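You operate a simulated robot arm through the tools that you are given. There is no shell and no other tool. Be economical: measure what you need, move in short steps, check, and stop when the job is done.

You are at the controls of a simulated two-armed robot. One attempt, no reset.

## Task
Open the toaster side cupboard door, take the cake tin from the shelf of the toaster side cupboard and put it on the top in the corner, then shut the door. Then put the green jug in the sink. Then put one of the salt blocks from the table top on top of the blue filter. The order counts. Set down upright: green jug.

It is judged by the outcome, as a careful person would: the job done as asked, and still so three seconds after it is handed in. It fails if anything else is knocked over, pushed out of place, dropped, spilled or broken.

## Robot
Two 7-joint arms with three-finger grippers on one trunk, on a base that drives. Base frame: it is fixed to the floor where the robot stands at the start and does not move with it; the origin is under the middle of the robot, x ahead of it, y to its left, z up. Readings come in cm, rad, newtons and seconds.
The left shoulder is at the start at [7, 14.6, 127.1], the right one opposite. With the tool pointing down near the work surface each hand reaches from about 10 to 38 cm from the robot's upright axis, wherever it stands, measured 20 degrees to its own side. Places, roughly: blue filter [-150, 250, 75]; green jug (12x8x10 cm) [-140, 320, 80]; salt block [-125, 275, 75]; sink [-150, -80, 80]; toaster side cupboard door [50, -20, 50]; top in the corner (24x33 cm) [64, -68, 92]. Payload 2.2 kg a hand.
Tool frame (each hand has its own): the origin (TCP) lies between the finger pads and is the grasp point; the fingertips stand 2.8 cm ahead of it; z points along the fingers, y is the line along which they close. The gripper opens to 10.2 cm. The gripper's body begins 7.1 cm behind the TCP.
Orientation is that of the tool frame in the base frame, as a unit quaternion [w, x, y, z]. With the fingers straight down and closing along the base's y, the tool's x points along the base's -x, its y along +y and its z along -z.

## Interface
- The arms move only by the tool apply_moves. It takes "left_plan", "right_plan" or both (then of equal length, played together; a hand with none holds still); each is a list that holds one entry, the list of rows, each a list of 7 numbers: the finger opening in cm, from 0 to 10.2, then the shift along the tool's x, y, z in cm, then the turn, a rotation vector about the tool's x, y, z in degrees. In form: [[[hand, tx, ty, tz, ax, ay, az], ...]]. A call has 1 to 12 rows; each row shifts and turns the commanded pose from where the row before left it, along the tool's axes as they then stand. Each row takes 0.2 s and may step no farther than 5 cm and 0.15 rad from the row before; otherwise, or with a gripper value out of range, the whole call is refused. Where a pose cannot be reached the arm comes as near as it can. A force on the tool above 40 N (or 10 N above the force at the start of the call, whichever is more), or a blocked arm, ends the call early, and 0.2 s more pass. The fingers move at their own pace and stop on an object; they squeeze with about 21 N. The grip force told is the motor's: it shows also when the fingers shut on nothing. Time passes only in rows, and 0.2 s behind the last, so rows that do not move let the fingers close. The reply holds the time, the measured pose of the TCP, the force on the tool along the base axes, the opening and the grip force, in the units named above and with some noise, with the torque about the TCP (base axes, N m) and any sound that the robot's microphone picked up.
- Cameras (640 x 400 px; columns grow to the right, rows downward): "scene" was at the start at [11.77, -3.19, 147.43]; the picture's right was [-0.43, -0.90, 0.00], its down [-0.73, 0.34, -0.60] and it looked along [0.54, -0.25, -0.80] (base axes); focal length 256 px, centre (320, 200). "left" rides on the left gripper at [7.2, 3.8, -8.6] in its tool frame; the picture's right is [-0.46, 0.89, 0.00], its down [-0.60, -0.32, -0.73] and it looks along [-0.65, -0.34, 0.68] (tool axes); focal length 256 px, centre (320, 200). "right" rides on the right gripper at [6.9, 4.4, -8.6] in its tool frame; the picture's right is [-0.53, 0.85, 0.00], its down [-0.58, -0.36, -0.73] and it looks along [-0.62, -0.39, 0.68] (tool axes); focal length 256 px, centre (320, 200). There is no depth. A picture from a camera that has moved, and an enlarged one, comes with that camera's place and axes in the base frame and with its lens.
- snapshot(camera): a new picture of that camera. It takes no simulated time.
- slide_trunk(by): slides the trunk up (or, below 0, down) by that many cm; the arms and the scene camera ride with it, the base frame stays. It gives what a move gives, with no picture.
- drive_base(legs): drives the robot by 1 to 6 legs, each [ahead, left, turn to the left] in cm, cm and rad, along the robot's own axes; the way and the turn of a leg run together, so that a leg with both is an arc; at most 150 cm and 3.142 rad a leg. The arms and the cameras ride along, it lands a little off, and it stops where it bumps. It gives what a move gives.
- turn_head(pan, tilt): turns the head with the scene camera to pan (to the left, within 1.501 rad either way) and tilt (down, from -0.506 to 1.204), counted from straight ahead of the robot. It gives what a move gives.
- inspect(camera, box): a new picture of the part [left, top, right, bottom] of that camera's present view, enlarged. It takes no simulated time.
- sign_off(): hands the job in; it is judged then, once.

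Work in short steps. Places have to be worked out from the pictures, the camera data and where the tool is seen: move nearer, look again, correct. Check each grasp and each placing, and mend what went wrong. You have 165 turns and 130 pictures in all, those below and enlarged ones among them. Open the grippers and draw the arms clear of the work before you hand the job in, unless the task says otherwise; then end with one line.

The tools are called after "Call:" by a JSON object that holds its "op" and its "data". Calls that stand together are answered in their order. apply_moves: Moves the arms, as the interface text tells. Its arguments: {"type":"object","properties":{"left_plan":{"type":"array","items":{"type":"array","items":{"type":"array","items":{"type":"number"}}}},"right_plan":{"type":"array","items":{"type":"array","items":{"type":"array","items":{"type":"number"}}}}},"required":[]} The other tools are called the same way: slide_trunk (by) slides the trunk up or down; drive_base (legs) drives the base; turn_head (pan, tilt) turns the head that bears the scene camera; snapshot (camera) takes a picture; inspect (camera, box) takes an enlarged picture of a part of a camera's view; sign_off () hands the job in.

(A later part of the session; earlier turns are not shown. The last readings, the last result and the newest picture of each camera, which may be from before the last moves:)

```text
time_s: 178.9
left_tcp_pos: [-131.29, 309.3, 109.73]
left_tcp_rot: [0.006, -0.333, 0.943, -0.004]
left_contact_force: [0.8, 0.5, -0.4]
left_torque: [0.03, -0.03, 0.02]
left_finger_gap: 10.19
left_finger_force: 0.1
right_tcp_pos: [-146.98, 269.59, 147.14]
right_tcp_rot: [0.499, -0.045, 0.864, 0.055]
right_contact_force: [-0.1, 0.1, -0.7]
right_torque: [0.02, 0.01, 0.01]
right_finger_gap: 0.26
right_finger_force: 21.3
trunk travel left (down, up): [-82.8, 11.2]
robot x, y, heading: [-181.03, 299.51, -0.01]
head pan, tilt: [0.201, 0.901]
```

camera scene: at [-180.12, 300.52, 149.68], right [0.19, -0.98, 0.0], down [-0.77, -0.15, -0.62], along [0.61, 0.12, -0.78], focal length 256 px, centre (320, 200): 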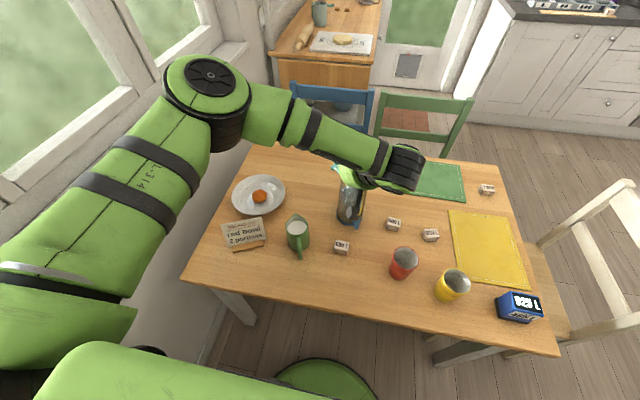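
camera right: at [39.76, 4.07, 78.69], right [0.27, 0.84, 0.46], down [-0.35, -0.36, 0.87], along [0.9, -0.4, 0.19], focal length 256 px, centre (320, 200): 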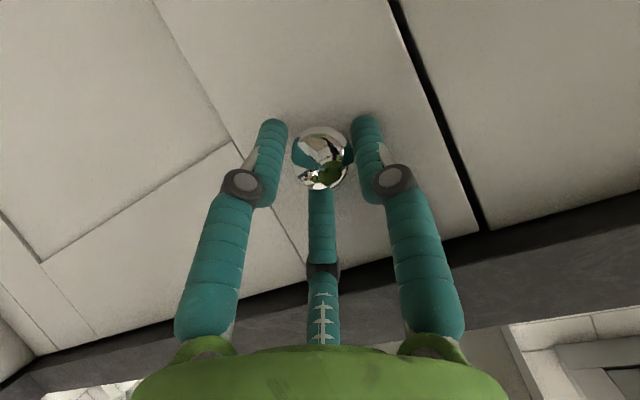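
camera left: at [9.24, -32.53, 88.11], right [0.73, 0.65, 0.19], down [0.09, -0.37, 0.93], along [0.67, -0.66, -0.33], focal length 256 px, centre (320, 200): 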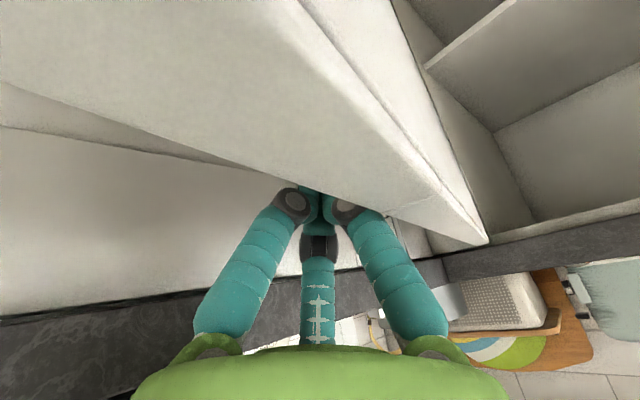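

The hand is vertical and open. I'll shift over the jug's axis and look down with the hand camera.

Call:
{"op": "apply_moves", "data": {"left_plan": [[[10.2, 1.0, 3.5, 0, 0, 0, 0], [10.2, 1.0, 3.5, 0, 0, 0, 0], [10.2, 1.1, 3.5, 0, 0, 0, 0], [10.2, 0, 0, 0, 0, 0, 0]]]}}

Call:
{"op": "slide_trunk", "data": {"by": -10}}

Call:
{"op": "snapshot", "data": {"camera": "left"}}

Call:
{"op": "snapshot", "data": {"camera": "scene"}}

```text
time_s: 179.9
left_tcp_pos: [-139.88, 315.5, 109.34]
left_tcp_rot: [0.005, -0.333, 0.943, -0.004]
left_contact_force: [0.6, 0.5, 0.6]
left_torque: [-0.03, -0.02, -0.05]
left_finger_gap: 10.21
left_finger_force: 0.1
right_tcp_pos: [-146.67, 269.5, 147.04]
right_tcp_rot: [0.497, -0.045, 0.865, 0.055]
right_contact_force: [-0.4, -0.9, 0.3]
right_torque: [-0.01, -0.02, 0.0]
right_finger_gap: 0.23
right_finger_force: 21.2
trunk travel left (down, up): [-82.8, 11.2]
robot x, y, heading: [-180.65, 299.55, -0.009]
head pan, tilt: [0.201, 0.901]
```

```text
time_s: 181.3
left_tcp_pos: [-139.91, 315.54, 99.51]
left_tcp_rot: [0.006, -0.332, 0.943, -0.004]
left_contact_force: [0.0, -1.1, -0.1]
left_torque: [0.0, 0.01, 0.02]
left_finger_gap: 10.19
left_finger_force: 0.1
right_tcp_pos: [-146.61, 269.55, 137.08]
right_tcp_rot: [0.498, -0.046, 0.864, 0.056]
right_contact_force: [0.4, 0.2, 0.4]
right_torque: [-0.02, 0.01, 0.04]
right_finger_gap: 0.22
right_finger_force: 21.0
trunk travel left (down, up): [-72.8, 21.2]
robot x, y, heading: [-180.93, 299.35, -0.002]
head pan, tilt: [0.201, 0.901]
```

```text
53 pictures are left
camera left: at [-147.96, 313.81, 107.85], right [-0.19, 0.98, -0.01], down [0.66, 0.14, 0.74], along [0.73, 0.14, -0.67], focal length 256 px, centre (320, 200)
```

left: 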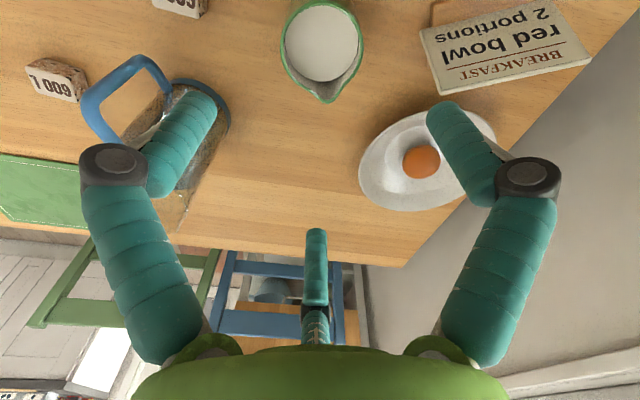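

```text
52 pictures are left
camera scene: at [-168.24, 300.71, 139.68], right [0.19, -0.98, 0.0], down [-0.77, -0.15, -0.62], along [0.61, 0.12, -0.78], focal length 256 px, centre (320, 200)
```

scene: 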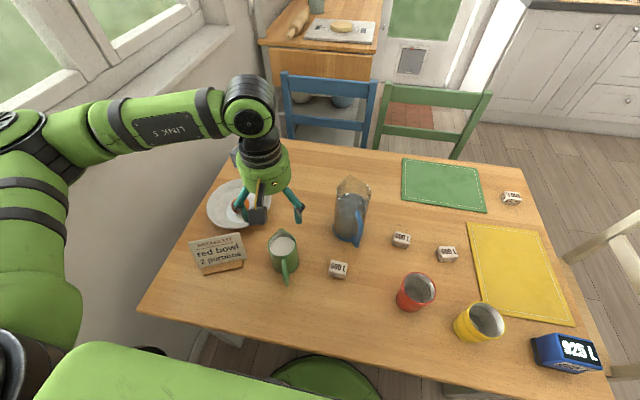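

Both views agree on the jug's rim centre at (-140.5, 315.2). I'll correct by 0.6 cm and descend 11 cm, then check alignment.

Call:
{"op": "apply_moves", "data": {"left_plan": [[[10.2, 0.65, 0.15, 2.5, 0, 0, 0], [10.2, 0, 0, 3, 0, 0, 0], [10.2, 0, 0, 3, 0, 0, 0], [10.2, 0, 0, 2.5, 0, 0, 0], [10.2, 0, 0, 0, 0, 0, 0]]]}}

Call:
{"op": "snapshot", "data": {"camera": "left"}}

Call:
{"op": "inspect", "data": {"camera": "scene", "box": [190, 170, 370, 305]}}

```text
time_s: 182.5
left_tcp_pos: [-140.38, 315.15, 88.56]
left_tcp_rot: [0.005, -0.332, 0.943, -0.004]
left_contact_force: [0.3, 0.3, 0.4]
left_torque: [0.0, 0.02, -0.01]
left_finger_gap: 10.21
left_finger_force: 0.1
right_tcp_pos: [-146.53, 269.55, 137.02]
right_tcp_rot: [0.498, -0.046, 0.864, 0.057]
right_contact_force: [-0.3, -1.0, -0.1]
right_torque: [-0.01, 0.0, 0.02]
right_finger_gap: 0.21
right_finger_force: 21.0
trunk travel left (down, up): [-72.8, 21.2]
robot x, y, heading: [-180.61, 299.71, -0.006]
head pan, tilt: [0.201, 0.901]
```

```text
51 pictures are left
camera left: at [-148.42, 313.41, 96.83], right [-0.19, 0.98, -0.01], down [0.66, 0.14, 0.74], along [0.73, 0.14, -0.67], focal length 256 px, centre (320, 200)
```

left: 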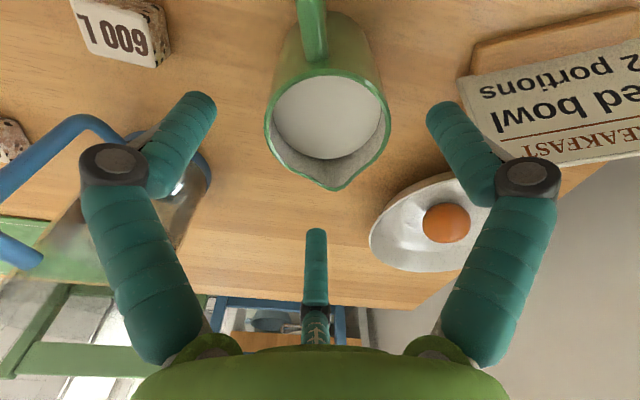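

```text
2.96 times, centred on (280, 238) of scene
camera zoom: at [-168.24, 300.7, 139.68], right [0.19, -0.98, 0.0], down [-0.77, -0.15, -0.62], along [0.61, 0.12, -0.78], focal length 760 px, centre (438, 89)
```

zoom: 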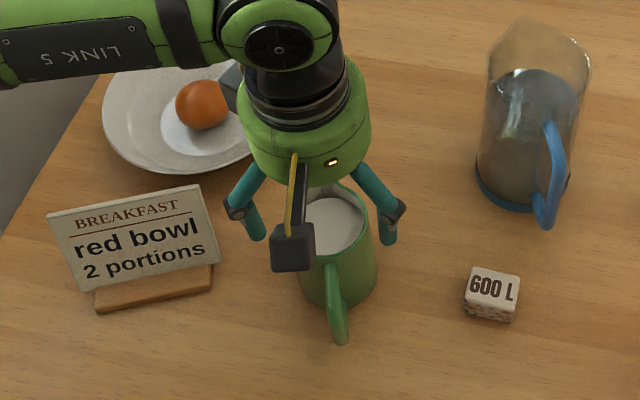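

The jug lies about 0.9 cm nearer the robot than the TCP. I'll correct and descend the last 8.5 cm.

Call:
{"op": "apply_moves", "data": {"left_plan": [[[10.2, 0.7, 0.55, 0, 0, 0, 0], [10.2, 0, 0, 2.2, 0, 0, 0], [10.2, 0, 0, 2.2, 0, 0, 0], [10.2, 0, 0, 2.2, 0, 0, 0], [10.2, 0, 0, 1.9, 0, 0, 0], [10.2, 0, 0, 0, 0, 0, 0]]]}}

Call:
{"op": "snapshot", "data": {"camera": "left"}}

```text
time_s: 183.9
left_tcp_pos: [-141.22, 315.19, 79.89]
left_tcp_rot: [0.004, -0.333, 0.943, -0.004]
left_contact_force: [-0.2, -0.6, -1.1]
left_torque: [-0.02, 0.01, -0.01]
left_finger_gap: 10.19
left_finger_force: 0.1
right_tcp_pos: [-146.58, 269.57, 137.06]
right_tcp_rot: [0.498, -0.046, 0.864, 0.056]
right_contact_force: [-0.8, 0.1, 0.4]
right_torque: [-0.03, -0.02, 0.0]
right_finger_gap: 0.19
right_finger_force: 20.5
trunk travel left (down, up): [-72.8, 21.2]
robot x, y, heading: [-180.79, 299.55, -0.009]
head pan, tilt: [0.201, 0.901]
```

```text
49 pictures are left
camera left: at [-149.21, 313.4, 88.27], right [-0.19, 0.98, -0.01], down [0.66, 0.13, 0.74], along [0.73, 0.14, -0.67], focal length 256 px, centre (320, 200)
```

left: 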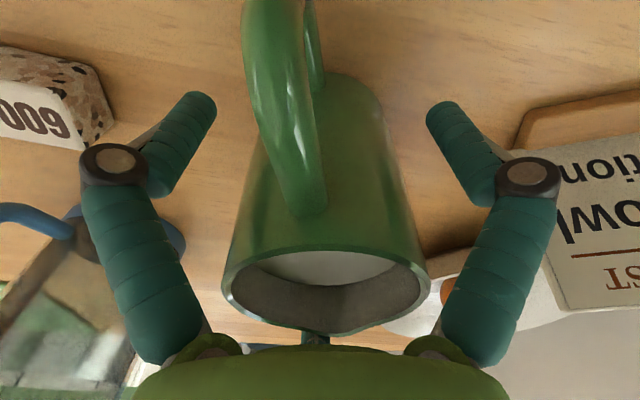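

The jug stands between the fingers with no contact. I'll close gently.

Call:
{"op": "apply_moves", "data": {"left_plan": [[[8.5, 0, 0, 0, 0, 0, 0], [7, 0, 0, 0, 0, 0, 0], [5, 0, 0, 0, 0, 0, 0], [3, 0, 0, 0, 0, 0, 0], [3, 0, 0, 0, 0, 0, 0]]]}}

Call:
{"op": "snapshot", "data": {"camera": "left"}}

```text
time_s: 185.1
left_tcp_pos: [-141.02, 315.27, 79.98]
left_tcp_rot: [0.008, -0.333, 0.943, -0.005]
left_contact_force: [6.3, 7.1, 21.3]
left_torque: [0.37, -0.07, -0.09]
left_finger_gap: 7.27
left_finger_force: 21.0
right_tcp_pos: [-146.68, 269.71, 137.23]
right_tcp_rot: [0.498, -0.046, 0.864, 0.056]
right_contact_force: [-0.1, -0.2, 0.0]
right_torque: [-0.02, -0.01, -0.02]
right_finger_gap: 0.22
right_finger_force: 20.6
trunk travel left (down, up): [-72.8, 21.2]
robot x, y, heading: [-180.17, 299.29, -0.008]
head pan, tilt: [0.201, 0.901]
```

```text
48 pictures are left
camera left: at [-149.13, 313.47, 88.41], right [-0.2, 0.98, -0.01], down [0.66, 0.14, 0.74], along [0.73, 0.14, -0.67], focal length 256 px, centre (320, 200)
```

left: 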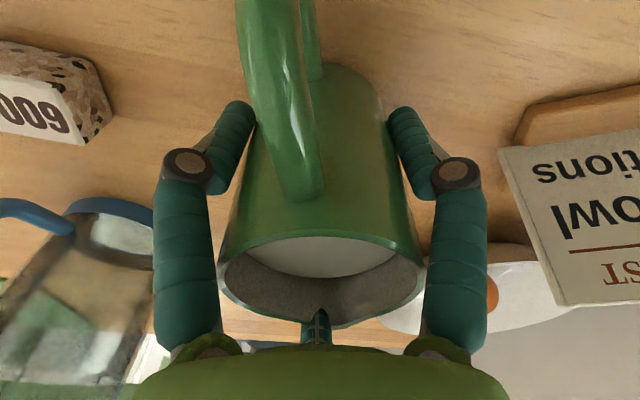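

The grip is good (gap 7.27). I'll lift slowly.

Call:
{"op": "apply_moves", "data": {"left_plan": [[[3, 0, 0, -0.7, 0, 0, 0], [3, 0, 0, -0.8, 0, 0, 0], [3, 0, 0, -1, 0, 0, 0], [3, 0, 0, -1, 0, 0, 0], [3, 0, 0, -1, 0, 0, 0], [3, 0, 0, -1, 0, 0, 0], [3, 0, 0, 0, 0, 0, 0]]]}}

Call:
{"op": "snapshot", "data": {"camera": "left"}}

Call:
{"op": "snapshot", "data": {"camera": "scene"}}

```text
time_s: 186.7
left_tcp_pos: [-141.22, 315.31, 85.35]
left_tcp_rot: [0.005, -0.333, 0.943, -0.004]
left_contact_force: [-0.4, -0.5, -3.5]
left_torque: [0.02, 0.01, 0.04]
left_finger_gap: 7.09
left_finger_force: 21.1
right_tcp_pos: [-146.55, 269.54, 137.12]
right_tcp_rot: [0.497, -0.046, 0.864, 0.056]
right_contact_force: [-0.8, 0.2, -0.8]
right_torque: [-0.02, 0.02, 0.03]
right_finger_gap: 0.22
right_finger_force: 21.0
trunk travel left (down, up): [-72.8, 21.2]
robot x, y, heading: [-180.95, 299.12, -0.006]
head pan, tilt: [0.201, 0.901]
```

```text
47 pictures are left
camera left: at [-149.26, 313.46, 93.89], right [-0.19, 0.98, -0.01], down [0.66, 0.14, 0.74], along [0.73, 0.14, -0.67], focal length 256 px, centre (320, 200)
```

left: 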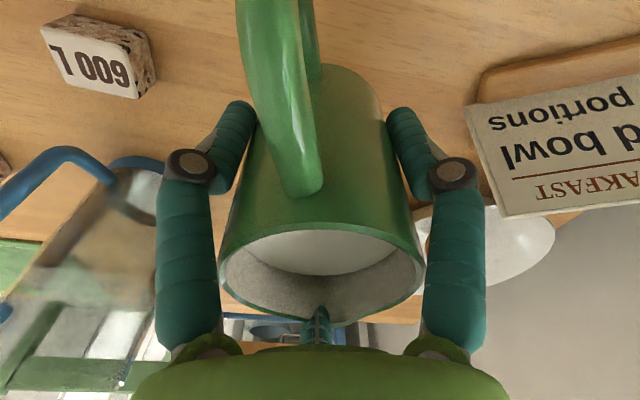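

```text
46 pictures are left
camera scene: at [-168.16, 300.74, 139.67], right [0.19, -0.98, 0.0], down [-0.77, -0.15, -0.62], along [0.61, 0.12, -0.78], focal length 256 px, centre (320, 200)
```

scene: 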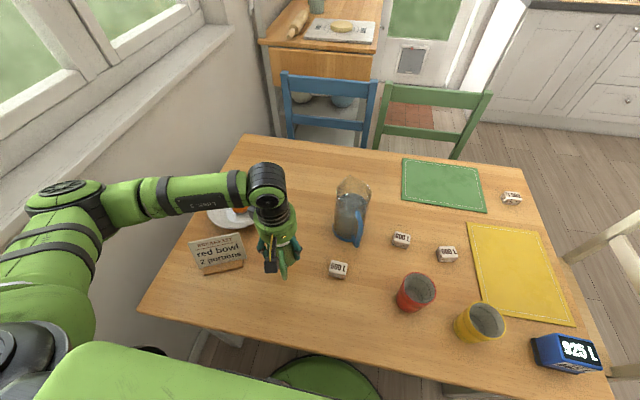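

The jug is held steadily (3.5 N). I'll raise it with the trunk and leave the table side the way I came.

Call:
{"op": "slide_trunk", "data": {"by": 18}}

Call:
{"op": "drive_base", "data": {"legs": [[-12, 0, 0], [0, -45, 0], [0, -50, 0]]}}

Call:
{"op": "turn_head", "data": {"pan": -0.6, "tilt": 0.5}}

Call:
{"op": "snapshot", "data": {"camera": "scene"}}

```text
time_s: 188.7
left_tcp_pos: [-141.19, 315.33, 103.48]
left_tcp_rot: [0.005, -0.333, 0.943, -0.003]
left_contact_force: [-0.2, 0.0, -4.7]
left_torque: [0.01, -0.02, 0.0]
left_finger_gap: 7.04
left_finger_force: 21.0
right_tcp_pos: [-146.44, 269.65, 155.01]
right_tcp_rot: [0.498, -0.045, 0.864, 0.055]
right_contact_force: [-0.1, 0.7, -0.8]
right_torque: [0.02, 0.0, 0.04]
right_finger_gap: 0.23
right_finger_force: 20.7
trunk travel left (down, up): [-90.8, 3.2]
robot x, y, heading: [-180.69, 299.57, -0.005]
head pan, tilt: [0.201, 0.901]
```

```text
time_s: 194.8
left_tcp_pos: [-154.08, 220.78, 103.39]
left_tcp_rot: [0.004, -0.336, 0.942, -0.005]
left_contact_force: [-0.3, 1.1, -4.2]
left_torque: [-0.01, -0.01, -0.01]
left_finger_gap: 7.05
left_finger_force: 21.5
right_tcp_pos: [-159.17, 175.4, 155.23]
right_tcp_rot: [0.498, -0.049, 0.864, 0.056]
right_contact_force: [0.2, 0.8, 0.1]
right_torque: [0.0, -0.04, -0.03]
right_finger_gap: 0.24
right_finger_force: 21.1
trunk travel left (down, up): [-90.8, 3.2]
robot x, y, heading: [-193.79, 204.63, -0.004]
head pan, tilt: [0.201, 0.901]
```

```text
time_s: 195.9
left_tcp_pos: [-154.04, 220.56, 103.38]
left_tcp_rot: [0.005, -0.336, 0.942, -0.003]
left_contact_force: [0.5, -0.7, -3.9]
left_torque: [0.02, -0.04, 0.0]
left_finger_gap: 7.03
left_finger_force: 21.6
right_tcp_pos: [-159.06, 175.05, 155.17]
right_tcp_rot: [0.497, -0.048, 0.864, 0.057]
right_contact_force: [0.9, 0.2, -0.2]
right_torque: [0.0, -0.05, 0.0]
right_finger_gap: 0.21
right_finger_force: 21.0
trunk travel left (down, up): [-90.8, 3.2]
robot x, y, heading: [-193.19, 204.83, -0.0]
head pan, tilt: [-0.6, 0.499]
```

```text
45 pictures are left
camera scene: at [-180.81, 199.44, 161.06], right [-0.57, -0.82, 0.0], down [-0.4, 0.27, -0.88], along [0.72, -0.5, -0.48], focal length 256 px, centre (320, 200)
```

scene: 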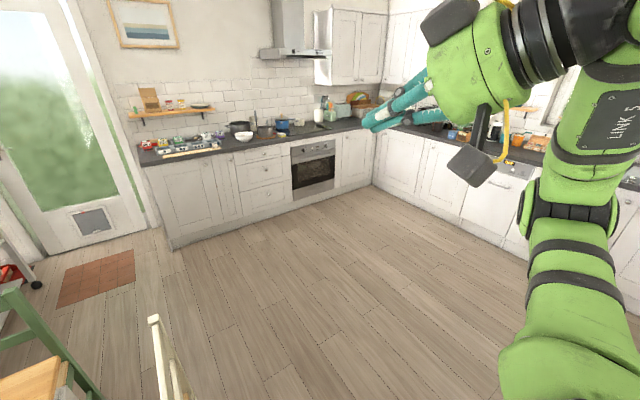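

The floor towards the sink is clear. I'll drive to about (-168, 105), then turn right to face the sink counter.

Call:
{"op": "drive_base", "data": {"legs": [[12.5, -50, 0], [12.5, -50, 0], [0, 0, -0.8], [0, 0, -0.77]]}}

Call:
{"op": "turn_head", "data": {"pan": 0.0, "tilt": 0.5}}

Call:
{"op": "snapshot", "data": {"camera": "scene"}}

```text
time_s: 205.6
left_tcp_pos: [-153.09, 65.12, 103.43]
left_tcp_rot: [0.0, 0.433, 0.901, -0.006]
left_contact_force: [-0.1, -0.1, -4.1]
left_torque: [-0.03, -0.02, -0.02]
left_finger_gap: 7.01
left_finger_force: 21.2
right_tcp_pos: [-198.74, 70.64, 155.12]
right_tcp_rot: [0.39, 0.58, 0.644, -0.312]
right_contact_force: [-0.6, -0.4, 0.8]
right_torque: [-0.01, 0.03, -0.02]
right_finger_gap: 0.23
right_finger_force: 20.7
trunk travel left (down, up): [-90.8, 3.2]
robot x, y, heading: [-168.77, 104.72, -1.583]
head pan, tilt: [-0.6, 0.499]
```

```text
time_s: 206.6
left_tcp_pos: [-153.17, 65.23, 103.41]
left_tcp_rot: [0.001, 0.433, 0.901, -0.006]
left_contact_force: [-0.6, -0.2, -4.6]
left_torque: [-0.03, 0.05, -0.03]
left_finger_gap: 7.02
left_finger_force: 21.6
right_tcp_pos: [-198.59, 70.57, 155.06]
right_tcp_rot: [0.391, 0.58, 0.643, -0.313]
right_contact_force: [-0.4, 0.2, 0.1]
right_torque: [0.05, 0.02, -0.02]
right_finger_gap: 0.21
right_finger_force: 20.9
trunk travel left (down, up): [-90.8, 3.2]
robot x, y, heading: [-168.85, 104.85, -1.582]
head pan, tilt: [0.0, 0.499]
```

```text
44 pictures are left
camera scene: at [-168.97, 90.53, 161.06], right [-1.0, 0.01, 0.0], down [0.01, 0.48, -0.88], along [-0.01, -0.88, -0.48], focal length 256 px, centre (320, 200)
```

scene: 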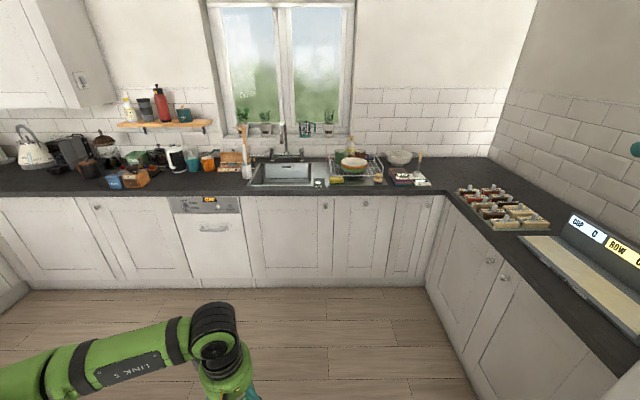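

The sink basin spans about x -172 to -127 and y -54 to -93. I'll drive up to the counter so the jug can go in around (-149, -70).

Call:
{"op": "drive_base", "data": {"legs": [[60, 3, 0], [58, 2.5, 0]]}}

Call:
{"op": "turn_head", "data": {"pan": 0.15, "tilt": 0.9}}

Call:
{"op": "snapshot", "data": {"camera": "scene"}}

```text
time_s: 212.9
left_tcp_pos: [-150.22, -52.41, 103.44]
left_tcp_rot: [0.002, 0.437, 0.899, -0.007]
left_contact_force: [0.0, -0.7, -4.2]
left_torque: [-0.06, 0.02, -0.02]
left_finger_gap: 7.02
left_finger_force: 20.7
right_tcp_pos: [-195.74, -46.11, 155.19]
right_tcp_rot: [0.39, 0.583, 0.639, -0.316]
right_contact_force: [0.3, -0.1, -0.2]
right_torque: [-0.02, -0.04, 0.0]
right_finger_gap: 0.19
right_finger_force: 20.9
trunk travel left (down, up): [-90.8, 3.2]
robot x, y, heading: [-165.23, -12.61, -1.599]
head pan, tilt: [0.0, 0.499]
```

```text
time_s: 213.8
left_tcp_pos: [-150.16, -52.53, 103.42]
left_tcp_rot: [0.001, 0.438, 0.899, -0.005]
left_contact_force: [0.5, 0.9, -4.0]
left_torque: [-0.01, 0.04, 0.0]
left_finger_gap: 7.02
left_finger_force: 21.0
right_tcp_pos: [-195.59, -46.48, 155.01]
right_tcp_rot: [0.389, 0.584, 0.639, -0.316]
right_contact_force: [-0.1, 0.1, 1.0]
right_torque: [-0.01, 0.0, -0.01]
right_finger_gap: 0.23
right_finger_force: 20.5
trunk travel left (down, up): [-90.8, 3.2]
robot x, y, heading: [-164.93, -12.62, -1.593]
head pan, tilt: [0.15, 0.901]
```

```text
43 pictures are left
camera scene: at [-164.45, -25.35, 157.67], right [-0.99, -0.13, 0.0], down [-0.1, 0.78, -0.62], along [0.08, -0.62, -0.78], focal length 256 px, centre (320, 200)
```

scene: 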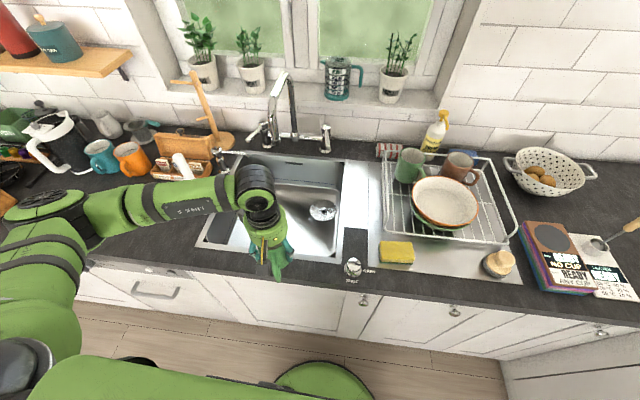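

The basin is x -165 to -125, y -58 to -97, with the tap at the back. I'll go 6 cm closer and extend the arm to carry the jug over about (-146.5, -71.5).

Call:
{"op": "drive_base", "data": {"legs": [[6, 0, 0]]}}

Call:
{"op": "apply_moves", "data": {"left_plan": [[[3, -2.1, -0.85, 0, 0, 0, 0], [3, -2.1, -0.85, 0, 0, 0, 0], [3, -2.1, -0.85, 0, 0, 0, 0], [3, -2.1, -0.85, 0, 0, 0, 0], [3, -2.1, -0.85, 0, 0, 0, 0], [3, -2.0, -0.85, 0, 0, 0, 0], [3, 0, 0, 0, 0, 0, 0]]]}}

Call:
{"op": "snapshot", "data": {"camera": "scene"}}

Call:
{"op": "snapshot", "data": {"camera": "left"}}

```text
time_s: 214.8
left_tcp_pos: [-150.3, -57.35, 103.7]
left_tcp_rot: [0.003, 0.439, 0.898, -0.009]
left_contact_force: [0.5, 1.5, -3.5]
left_torque: [-0.1, 0.03, 0.04]
left_finger_gap: 6.99
left_finger_force: 21.1
right_tcp_pos: [-195.85, -50.99, 155.36]
right_tcp_rot: [0.392, 0.582, 0.637, -0.319]
right_contact_force: [0.6, 0.5, -0.4]
right_torque: [-0.07, 0.03, -0.02]
right_finger_gap: 0.22
right_finger_force: 21.1
trunk travel left (down, up): [-90.8, 3.2]
robot x, y, heading: [-165.61, -18.12, -1.595]
head pan, tilt: [0.15, 0.901]
```

```text
time_s: 216.3
left_tcp_pos: [-146.7, -71.37, 103.35]
left_tcp_rot: [0.001, 0.439, 0.898, -0.005]
left_contact_force: [-0.6, -0.6, -4.2]
left_torque: [0.03, -0.01, 0.0]
left_finger_gap: 7.01
left_finger_force: 21.2
right_tcp_pos: [-195.79, -52.31, 155.07]
right_tcp_rot: [0.389, 0.584, 0.639, -0.315]
right_contact_force: [-0.2, 0.6, -0.5]
right_torque: [-0.03, 0.0, -0.01]
right_finger_gap: 0.23
right_finger_force: 21.0
trunk travel left (down, up): [-90.8, 3.2]
robot x, y, heading: [-165.52, -18.78, -1.601]
head pan, tilt: [0.15, 0.901]
```

```text
42 pictures are left
camera scene: at [-164.58, -31.27, 157.66], right [-0.99, -0.13, 0.0], down [-0.1, 0.78, -0.62], along [0.08, -0.62, -0.78], focal length 256 px, centre (320, 200)
```

scene: 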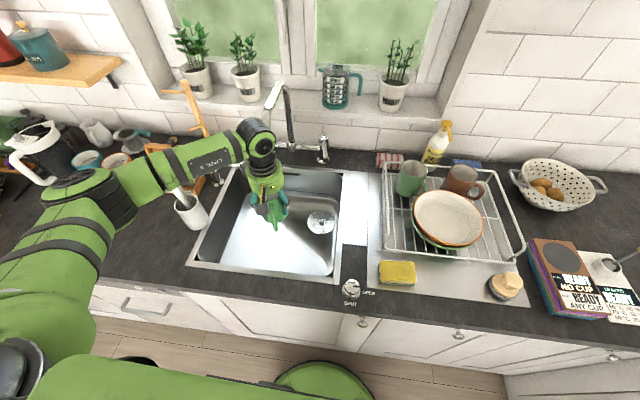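

```text
41 pictures are left
camera left: at [-148.02, -63.41, 111.9], right [0.98, 0.18, -0.01], down [0.12, -0.66, 0.74], along [0.13, -0.73, -0.68], focal length 256 px, centre (320, 200)
```

left: 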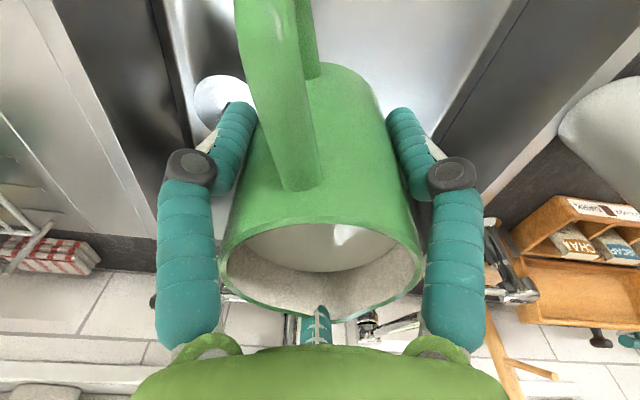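

The jug is over the basin. The left forearm is near the brush cup beside the sink, so I'll shift 6 cm to the right first, then lower with the trunk and arm in turn.

Call:
{"op": "drive_base", "data": {"legs": [[0, -6, 0]]}}

Call:
{"op": "slide_trunk", "data": {"by": -8}}

Call:
{"op": "snapshot", "data": {"camera": "scene"}}

```text
time_s: 217.3
left_tcp_pos: [-151.63, -71.13, 103.25]
left_tcp_rot: [-0.004, 0.438, 0.899, -0.006]
left_contact_force: [1.1, 0.2, -3.7]
left_torque: [-0.04, 0.1, -0.02]
left_finger_gap: 7.01
left_finger_force: 20.8
right_tcp_pos: [-200.33, -52.17, 155.37]
right_tcp_rot: [0.386, 0.582, 0.641, -0.318]
right_contact_force: [1.9, 0.7, 1.0]
right_torque: [0.05, 0.07, -0.12]
right_finger_gap: 0.24
right_finger_force: 20.9
trunk travel left (down, up): [-90.8, 3.2]
robot x, y, heading: [-171.35, -18.57, -1.588]
head pan, tilt: [0.15, 0.901]
```

```text
time_s: 218.5
left_tcp_pos: [-152.27, -71.1, 95.31]
left_tcp_rot: [0.0, 0.438, 0.899, -0.005]
left_contact_force: [0.0, -0.3, -3.6]
left_torque: [0.01, -0.02, 0.02]
left_finger_gap: 6.98
left_finger_force: 21.1
right_tcp_pos: [-201.47, -52.06, 147.1]
right_tcp_rot: [0.389, 0.582, 0.64, -0.316]
right_contact_force: [0.0, 0.2, 0.4]
right_torque: [-0.01, 0.03, 0.01]
right_finger_gap: 0.22
right_finger_force: 21.2
trunk travel left (down, up): [-82.8, 11.2]
robot x, y, heading: [-171.2, -18.88, -1.59]
head pan, tilt: [0.15, 0.901]
```

```text
40 pictures are left
camera scene: at [-170.27, -31.02, 149.67], right [-0.99, -0.13, 0.0], down [-0.1, 0.78, -0.62], along [0.08, -0.62, -0.78], focal length 256 px, centre (320, 200)
```

scene: 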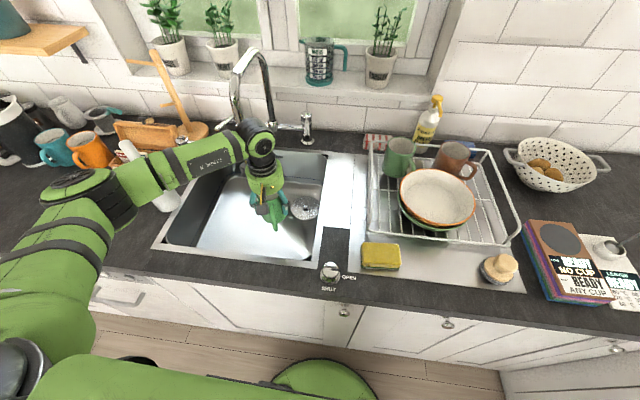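

The forearm passes in front of the cup with a few centimetres to spare. I'll lower the arm 8 cm.

Call:
{"op": "apply_moves", "data": {"left_plan": [[[3, 0, 0, 1.5, 0, 0, 0], [3, 0, 0, 1.5, 0, 0, 0], [3, 0, 0, 1.5, 0, 0, 0], [3, 0, 0, 1.5, 0, 0, 0], [3, 0, 0, 1.5, 0, 0, 0], [3, 0, 0, 0, 0, 0, 0]]]}}

Call:
{"op": "snapshot", "data": {"camera": "scene"}}

```text
time_s: 219.9
left_tcp_pos: [-152.4, -71.09, 87.79]
left_tcp_rot: [0.001, 0.437, 0.899, -0.005]
left_contact_force: [0.7, -0.2, -4.0]
left_torque: [-0.01, 0.01, 0.02]
left_finger_gap: 7.03
left_finger_force: 20.8
right_tcp_pos: [-201.62, -52.16, 147.14]
right_tcp_rot: [0.39, 0.582, 0.64, -0.315]
right_contact_force: [0.0, -0.4, -0.8]
right_torque: [0.01, -0.03, 0.02]
right_finger_gap: 0.22
right_finger_force: 21.0
trunk travel left (down, up): [-82.8, 11.2]
robot x, y, heading: [-171.42, -18.35, -1.593]
head pan, tilt: [0.15, 0.901]
```

```text
39 pictures are left
camera scene: at [-170.43, -31.02, 149.67], right [-0.99, -0.13, 0.0], down [-0.1, 0.78, -0.62], along [0.08, -0.62, -0.78], focal length 256 px, centre (320, 200)
```

scene: 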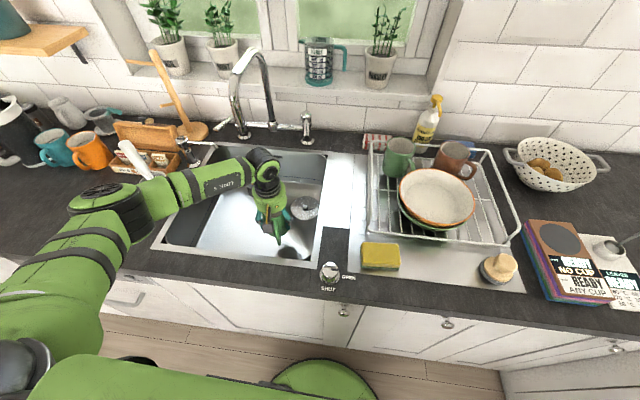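

No contact yet and the elbow is moving away from the cup. I'll continue down in 1 cm steps, watching the force.

Call:
{"op": "apply_moves", "data": {"left_plan": [[[3, 0, 0, 1, 0, 0, 0], [3, 0, 0, 1, 0, 0, 0], [3, 0, 0, 1, 0, 0, 0], [3, 0, 0, 1, 0, 0, 0], [3, 0, 0, 0, 0, 0, 0]]]}}

Call:
{"op": "snapshot", "data": {"camera": "left"}}

Call:
{"op": "inspect", "data": {"camera": "scene", "box": [60, 120, 380, 290]}}

```text
time_s: 221.1
left_tcp_pos: [-152.41, -71.4, 83.86]
left_tcp_rot: [0.001, 0.438, 0.899, -0.005]
left_contact_force: [0.2, -0.1, -4.4]
left_torque: [0.0, 0.0, 0.01]
left_finger_gap: 6.99
left_finger_force: 20.9
right_tcp_pos: [-201.62, -52.17, 147.04]
right_tcp_rot: [0.39, 0.583, 0.639, -0.315]
right_contact_force: [0.1, -0.7, -0.1]
right_torque: [0.0, 0.01, 0.0]
right_finger_gap: 0.23
right_finger_force: 20.7
trunk travel left (down, up): [-82.8, 11.2]
robot x, y, heading: [-171.35, -18.42, -1.595]
head pan, tilt: [0.15, 0.901]
```

```text
38 pictures are left
camera left: at [-153.77, -63.29, 92.41], right [0.98, 0.18, 0.0], down [0.12, -0.66, 0.74], along [0.13, -0.73, -0.68], focal length 256 px, centre (320, 200)
```

left: 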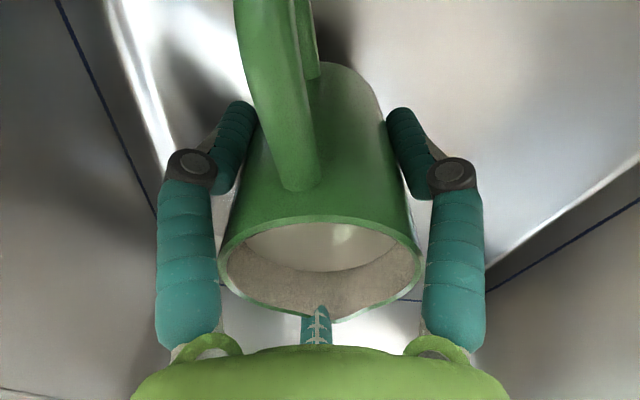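

```text
2.00 times, centred on (220, 205) of scene
camera zoom: at [-170.43, -31.03, 149.67], right [-0.99, -0.13, 0.0], down [-0.1, 0.78, -0.62], along [0.08, -0.62, -0.78], focal length 513 px, centre (520, 190)
```

zoom: 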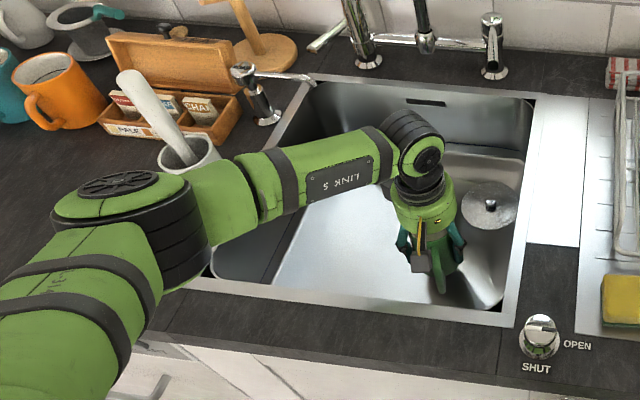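

There is still room above the counter and the jug's shadow is closing in. I'll lower in further small steps.

Call:
{"op": "apply_moves", "data": {"left_plan": [[[3, 0, 0, 0.7, 0, 0, 0], [3, 0, 0, 0.7, 0, 0, 0], [3, 0, 0, 0.7, 0, 0, 0], [3, 0, 0, 0.7, 0, 0, 0], [3, 0, 0, 0, 0, 0, 0]]]}}

Call:
{"op": "inspect", "data": {"camera": "scene", "box": [60, 120, 380, 290]}}

```text
time_s: 222.3
left_tcp_pos: [-152.4, -71.21, 81.17]
left_tcp_rot: [0.002, 0.438, 0.899, -0.004]
left_contact_force: [0.0, -0.2, -3.4]
left_torque: [-0.01, 0.04, -0.04]
left_finger_gap: 7.0
left_finger_force: 20.0
right_tcp_pos: [-201.73, -52.24, 147.1]
right_tcp_rot: [0.389, 0.583, 0.639, -0.316]
right_contact_force: [-0.3, 0.0, 0.2]
right_torque: [0.0, -0.02, -0.01]
right_finger_gap: 0.23
right_finger_force: 20.7
trunk travel left (down, up): [-82.8, 11.2]
robot x, y, heading: [-171.54, -18.85, -1.594]
head pan, tilt: [0.15, 0.901]
```

```text
2.00 times, centred on (220, 205) of scene
camera zoom: at [-170.43, -31.03, 149.67], right [-0.99, -0.13, 0.0], down [-0.1, 0.78, -0.62], along [0.08, -0.62, -0.78], focal length 513 px, centre (520, 190)
```

zoom: 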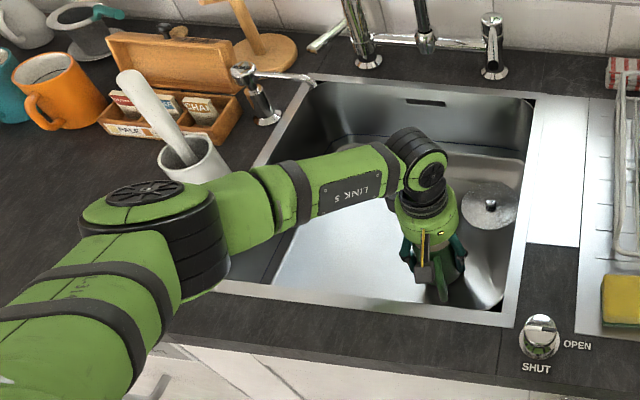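

Clear of the cup now. I'll continue down.

Call:
{"op": "apply_moves", "data": {"left_plan": [[[3, 0, 0, 0.6, 0, 0, 0], [3, 0, 0, 0.6, 0, 0, 0], [3, 0, 0, 0.6, 0, 0, 0], [3, 0, 0, 0.6, 0, 0, 0], [3, 0, 0, 0.6, 0, 0, 0], [3, 0, 0, 0, 0, 0, 0]]]}}

Call:
{"op": "snapshot", "data": {"camera": "left"}}

```text
time_s: 223.1
left_tcp_pos: [-152.5, -71.7, 80.36]
left_tcp_rot: [0.004, 0.437, 0.9, -0.012]
left_contact_force: [1.0, 9.5, 22.7]
left_torque: [0.2, -0.5, 0.18]
left_finger_gap: 7.24
left_finger_force: 21.3
right_tcp_pos: [-201.65, -51.74, 147.29]
right_tcp_rot: [0.391, 0.582, 0.639, -0.316]
right_contact_force: [0.0, -0.4, 0.0]
right_torque: [0.02, 0.01, 0.04]
right_finger_gap: 0.23
right_finger_force: 21.2
trunk travel left (down, up): [-82.8, 11.2]
robot x, y, heading: [-170.97, -18.29, -1.598]
head pan, tilt: [0.15, 0.901]
stopped in row 3 (left hand): the force on the tool passed its limit at 50 N (the readings are from after the stop); the commanded pose is now the measured one
```

```text
35 pictures are left
camera left: at [-153.85, -63.58, 88.78], right [0.98, 0.18, -0.01], down [0.13, -0.65, 0.75], along [0.13, -0.73, -0.67], focal length 256 px, centre (320, 200)
```

left: 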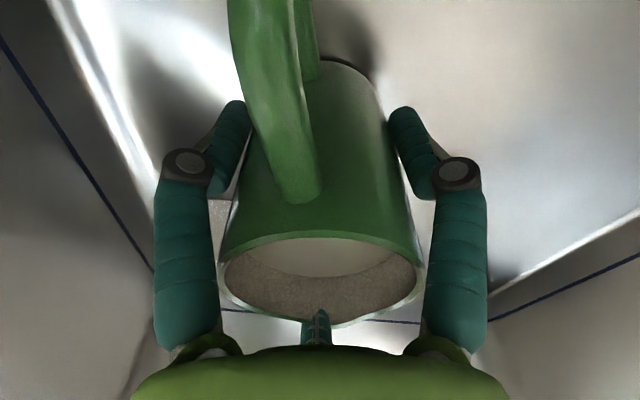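

The jug has touched the basin floor. I'll relieve the pressure slightly and open the fingers.

Call:
{"op": "apply_moves", "data": {"left_plan": [[[3, 0, 0, -0.2, 0, 0, 0], [3, 0, 0, 0, 0, 0, 0], [7.6, 0, 0, 0, 0, 0, 0], [8.2, 0, 0, 0, 0, 0, 0], [8.8, 0, 0, 0, 0, 0, 0], [9.2, 0, 0, 0, 0, 0, 0], [9.2, 0, 0, 0, 0, 0, 0]]]}}

Call:
{"op": "snapshot", "data": {"camera": "left"}}

```text
time_s: 224.7
left_tcp_pos: [-152.35, -71.69, 80.19]
left_tcp_rot: [0.003, 0.436, 0.9, -0.01]
left_contact_force: [-1.0, -0.4, -0.6]
left_torque: [0.01, 0.01, 0.03]
left_finger_gap: 9.22
left_finger_force: 0.1
right_tcp_pos: [-201.7, -51.99, 147.1]
right_tcp_rot: [0.389, 0.583, 0.639, -0.316]
right_contact_force: [0.2, -0.5, -0.7]
right_torque: [0.02, -0.01, -0.01]
right_finger_gap: 0.2
right_finger_force: 20.7
trunk travel left (down, up): [-82.8, 11.2]
robot x, y, heading: [-171.32, -18.5, -1.594]
head pan, tilt: [0.15, 0.901]
```

```text
34 pictures are left
camera left: at [-153.76, -63.68, 88.62], right [0.98, 0.18, -0.01], down [0.13, -0.66, 0.74], along [0.13, -0.73, -0.67], focal length 256 px, centre (320, 200)
```

left: 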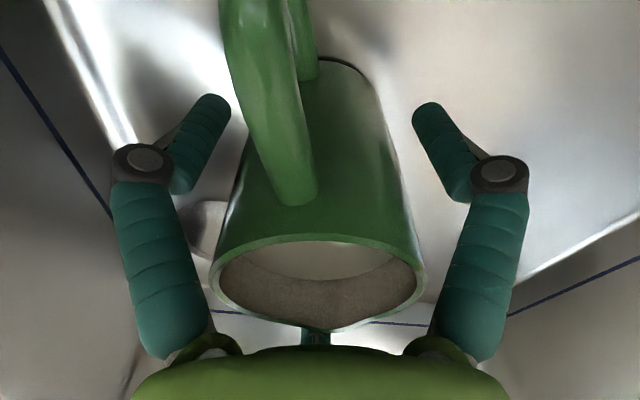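

The jug stands free and upright. I'll open fully and rise straight up.

Call:
{"op": "apply_moves", "data": {"left_plan": [[[10.2, 0, 0, 0, 0, 0, 0], [10.2, 0, 0, -1, 0, 0, 0], [10.2, 0, 0, -2, 0, 0, 0], [10.2, 0, 0, -2.5, 0, 0, 0], [10.2, 0, 0, -3, 0, 0, 0], [10.2, 0, 0, -3, 0, 0, 0], [10.2, 0, 0, -3, 0, 0, 0], [10.2, 0, 0, -3, 0, 0, 0], [10.2, 0, 0, -3, 0, 0, 0], [10.2, 0, 0, 0, 0, 0, 0]]]}}

Call:
{"op": "snapshot", "data": {"camera": "left"}}

Call:
{"op": "snapshot", "data": {"camera": "scene"}}

```text
time_s: 226.9
left_tcp_pos: [-152.32, -71.46, 100.8]
left_tcp_rot: [0.003, 0.437, 0.899, -0.01]
left_contact_force: [0.2, 0.3, 0.0]
left_torque: [0.0, 0.01, 0.0]
left_finger_gap: 10.19
left_finger_force: 0.0
right_tcp_pos: [-201.7, -52.06, 147.12]
right_tcp_rot: [0.389, 0.584, 0.639, -0.315]
right_contact_force: [-0.6, 0.3, 0.8]
right_torque: [0.01, 0.0, 0.04]
right_finger_gap: 0.25
right_finger_force: 20.8
trunk travel left (down, up): [-82.8, 11.2]
robot x, y, heading: [-171.69, -18.58, -1.593]
head pan, tilt: [0.15, 0.901]
```

```text
33 pictures are left
camera left: at [-153.72, -63.35, 109.18], right [0.98, 0.18, -0.01], down [0.13, -0.66, 0.74], along [0.13, -0.73, -0.67], focal length 256 px, centre (320, 200)
```

left: 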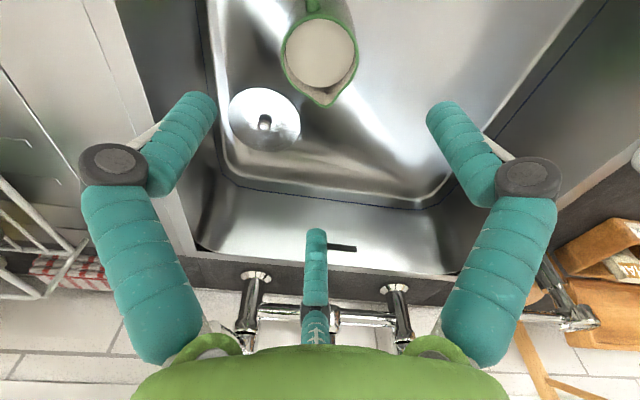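

```text
32 pictures are left
camera scene: at [-170.45, -30.98, 149.67], right [-0.99, -0.13, 0.0], down [-0.1, 0.78, -0.62], along [0.08, -0.62, -0.78], focal length 256 px, centre (320, 200)
```

scene: 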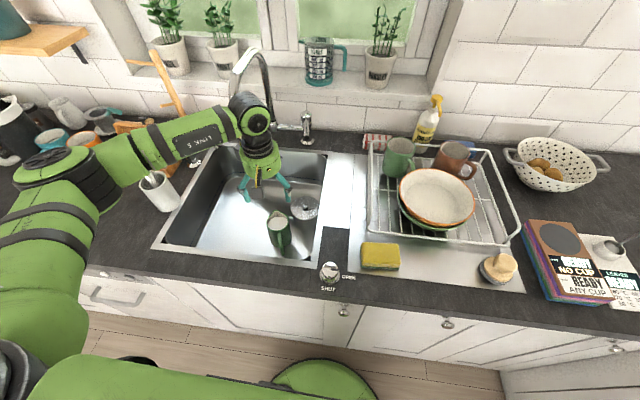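

The jug stands upright in the sink. Now for the salt block: I'll raise slightly, back away from the counter, turn to heading 0 and return to the table's left side.

Call:
{"op": "slide_trunk", "data": {"by": 8}}

Call:
{"op": "drive_base", "data": {"legs": [[-60, 0, 0], [-64, 0, 0], [0, 0, 1.59], [-25, 50, 0], [0, 48, 0]]}}

```text
time_s: 228.1
left_tcp_pos: [-152.29, -71.31, 108.79]
left_tcp_rot: [0.003, 0.437, 0.899, -0.01]
left_contact_force: [-0.3, 0.2, -0.4]
left_torque: [0.0, -0.01, 0.0]
left_finger_gap: 10.2
left_finger_force: 0.1
right_tcp_pos: [-201.61, -52.09, 155.03]
right_tcp_rot: [0.39, 0.583, 0.639, -0.316]
right_contact_force: [-0.1, -1.0, -0.6]
right_torque: [0.0, -0.02, 0.0]
right_finger_gap: 0.21
right_finger_force: 20.8
trunk travel left (down, up): [-90.8, 3.2]
robot x, y, heading: [-171.44, -18.56, -1.587]
head pan, tilt: [0.15, 0.901]
```

```text
time_s: 243.8
left_tcp_pos: [-143.89, 223.82, 108.84]
left_tcp_rot: [0.01, -0.347, 0.938, -0.003]
left_contact_force: [0.4, -0.5, -0.2]
left_torque: [0.06, -0.01, 0.01]
left_finger_gap: 10.19
left_finger_force: 0.0
right_tcp_pos: [-161.09, 173.65, 155.2]
right_tcp_rot: [0.497, -0.056, 0.864, 0.063]
right_contact_force: [0.0, -0.5, 0.3]
right_torque: [-0.01, -0.03, 0.03]
right_finger_gap: 0.23
right_finger_force: 21.5
trunk travel left (down, up): [-90.8, 3.2]
robot x, y, heading: [-195.85, 202.91, 0.016]
head pan, tilt: [0.15, 0.901]
```

I'll stop above the filter on the way, to locate it precisely.

Call:
{"op": "drive_base", "data": {"legs": [[0.5, 28, -0.016]]}}

Call:
{"op": "turn_head", "data": {"pan": 0.1, "tilt": 0.9}}

Call:
{"op": "snapshot", "data": {"camera": "left"}}

Call:
{"op": "snapshot", "data": {"camera": "scene"}}

```text
time_s: 245.8
left_tcp_pos: [-143.23, 250.63, 108.85]
left_tcp_rot: [0.01, -0.337, 0.941, -0.004]
left_contact_force: [-0.7, -0.1, 0.1]
left_torque: [0.02, 0.02, 0.01]
left_finger_gap: 10.21
left_finger_force: 0.1
right_tcp_pos: [-161.39, 200.93, 155.08]
right_tcp_rot: [0.498, -0.049, 0.864, 0.059]
right_contact_force: [-0.7, 0.3, 0.1]
right_torque: [0.03, 0.03, 0.03]
right_finger_gap: 0.24
right_finger_force: 20.9
trunk travel left (down, up): [-90.8, 3.2]
robot x, y, heading: [-195.62, 230.79, 0.002]
head pan, tilt: [0.15, 0.901]
```

```text
time_s: 246.4
left_tcp_pos: [-143.23, 250.69, 108.76]
left_tcp_rot: [0.011, -0.337, 0.942, -0.005]
left_contact_force: [0.0, -0.4, 0.2]
left_torque: [0.0, 0.01, 0.01]
left_finger_gap: 10.19
left_finger_force: 0.0
right_tcp_pos: [-161.39, 200.98, 155.05]
right_tcp_rot: [0.498, -0.049, 0.864, 0.059]
right_contact_force: [-0.4, -0.1, -0.4]
right_torque: [0.02, 0.01, 0.02]
right_finger_gap: 0.24
right_finger_force: 20.8
trunk travel left (down, up): [-90.8, 3.2]
robot x, y, heading: [-195.62, 230.64, -0.003]
head pan, tilt: [0.099, 0.901]
```

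```text
31 pictures are left
camera left: at [-151.28, 248.95, 117.18], right [-0.2, 0.98, -0.01], down [0.65, 0.14, 0.74], along [0.73, 0.15, -0.67], focal length 256 px, centre (320, 200)
```

left: 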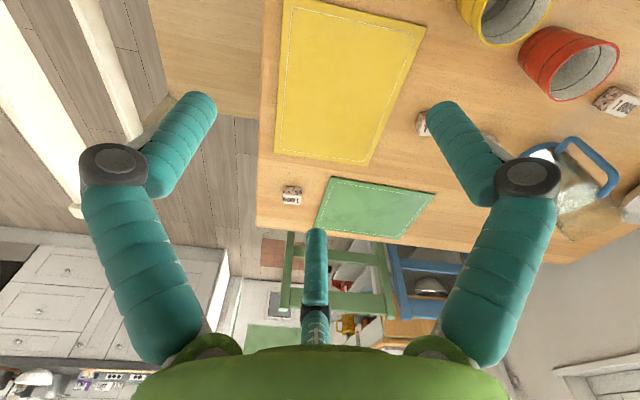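

```text
30 pictures are left
camera scene: at [-183.1, 231.24, 157.68], right [0.1, -1.0, 0.0], down [-0.78, -0.08, -0.62], along [0.62, 0.06, -0.78], focal length 256 px, centre (320, 200)
```

scene: 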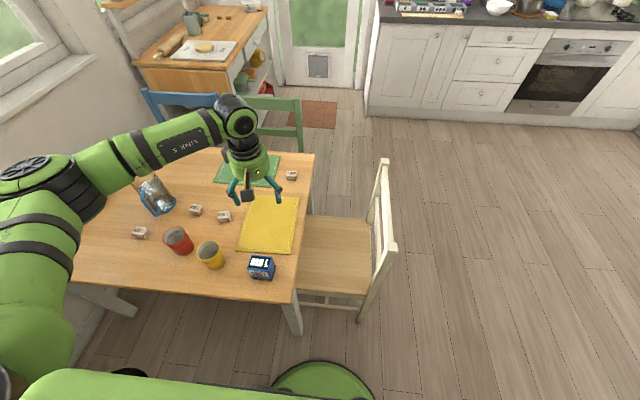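

I'll enlarge the filter and blocks in the scene view.

Call:
{"op": "inspect", "data": {"camera": "scene", "box": [120, 190, 310, 300]}}

```text
3.37 times, centred on (215, 245) of scene
camera zoom: at [-183.1, 231.24, 157.68], right [0.1, -1.0, 0.0], down [-0.78, -0.08, -0.62], along [0.62, 0.06, -0.78], focal length 863 px, centre (674, 48)
```

zoom: 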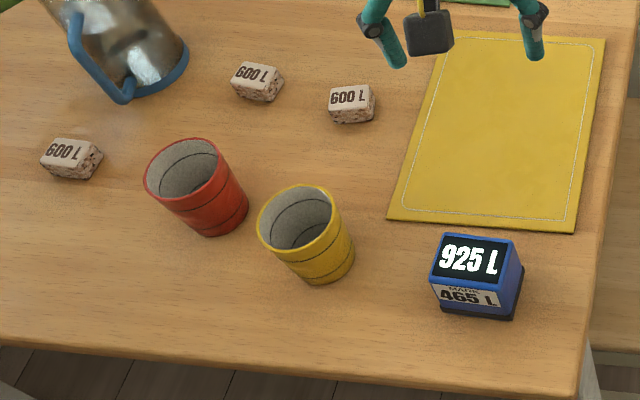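

The filter top is centred near (-149.4, 253.9) at z≈80. I'll take the salt block at (-130, 273.7), which has the most space around it. I rotate the hand square to the table and drive between the table legs.

Call:
{"op": "apply_moves", "data": {"left_plan": [[[8, 0, 0, 0, 0, 0, 7.8], [8, 0, 0, 0, 0, 0, 7.8], [8, 0, 0, 0, 0, 0, 7.8], [8, 0, 0, 0, 0, 0, 7.8], [8, 0, 0, 0, 0, 0, 7.8], [8, 0, 0, 0, 0, 0, 0]]]}}

Call:
{"op": "drive_base", "data": {"legs": [[0, 37, 0], [13, 0, 0]]}}

Call:
{"op": "snapshot", "data": {"camera": "left"}}

```text
time_s: 247.8
left_tcp_pos: [-143.15, 250.96, 108.75]
left_tcp_rot: [0.011, -0.002, 1.0, -0.003]
left_contact_force: [0.8, 0.2, -0.3]
left_torque: [-0.03, 0.01, -0.01]
left_finger_gap: 8.0
left_finger_force: 0.0
right_tcp_pos: [-161.3, 201.22, 155.15]
right_tcp_rot: [0.498, -0.048, 0.864, 0.057]
right_contact_force: [-0.7, 0.7, 1.2]
right_torque: [0.04, -0.02, -0.02]
right_finger_gap: 0.19
right_finger_force: 21.4
trunk travel left (down, up): [-90.8, 3.2]
robot x, y, heading: [-195.67, 230.46, 0.004]
head pan, tilt: [0.099, 0.901]
```

```text
time_s: 251.0
left_tcp_pos: [-130.52, 288.12, 108.88]
left_tcp_rot: [0.013, -0.004, 1.0, -0.001]
left_contact_force: [0.0, 0.0, 0.5]
left_torque: [-0.03, -0.06, -0.03]
left_finger_gap: 7.98
left_finger_force: 0.0
right_tcp_pos: [-148.99, 238.62, 155.36]
right_tcp_rot: [0.499, -0.05, 0.863, 0.058]
right_contact_force: [0.2, -0.2, 0.7]
right_torque: [-0.01, -0.05, 0.02]
right_finger_gap: 0.22
right_finger_force: 21.1
trunk travel left (down, up): [-90.8, 3.2]
robot x, y, heading: [-182.92, 267.87, -0.004]
head pan, tilt: [0.099, 0.901]
```

```text
28 pictures are left
camera left: at [-138.01, 291.84, 117.27], right [0.46, 0.89, 0.01], down [0.59, -0.31, 0.75], along [0.67, -0.34, -0.67], focal length 256 px, centre (320, 200)
```

left: 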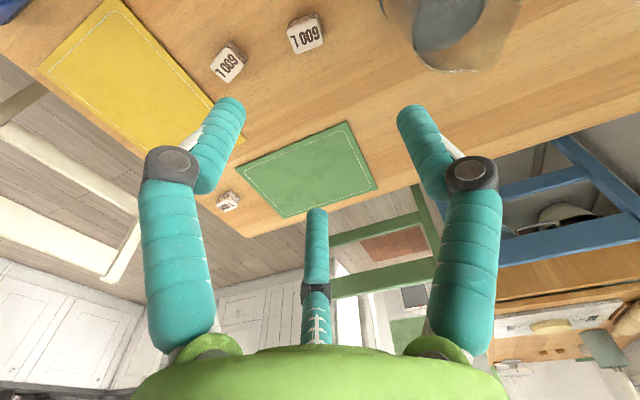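

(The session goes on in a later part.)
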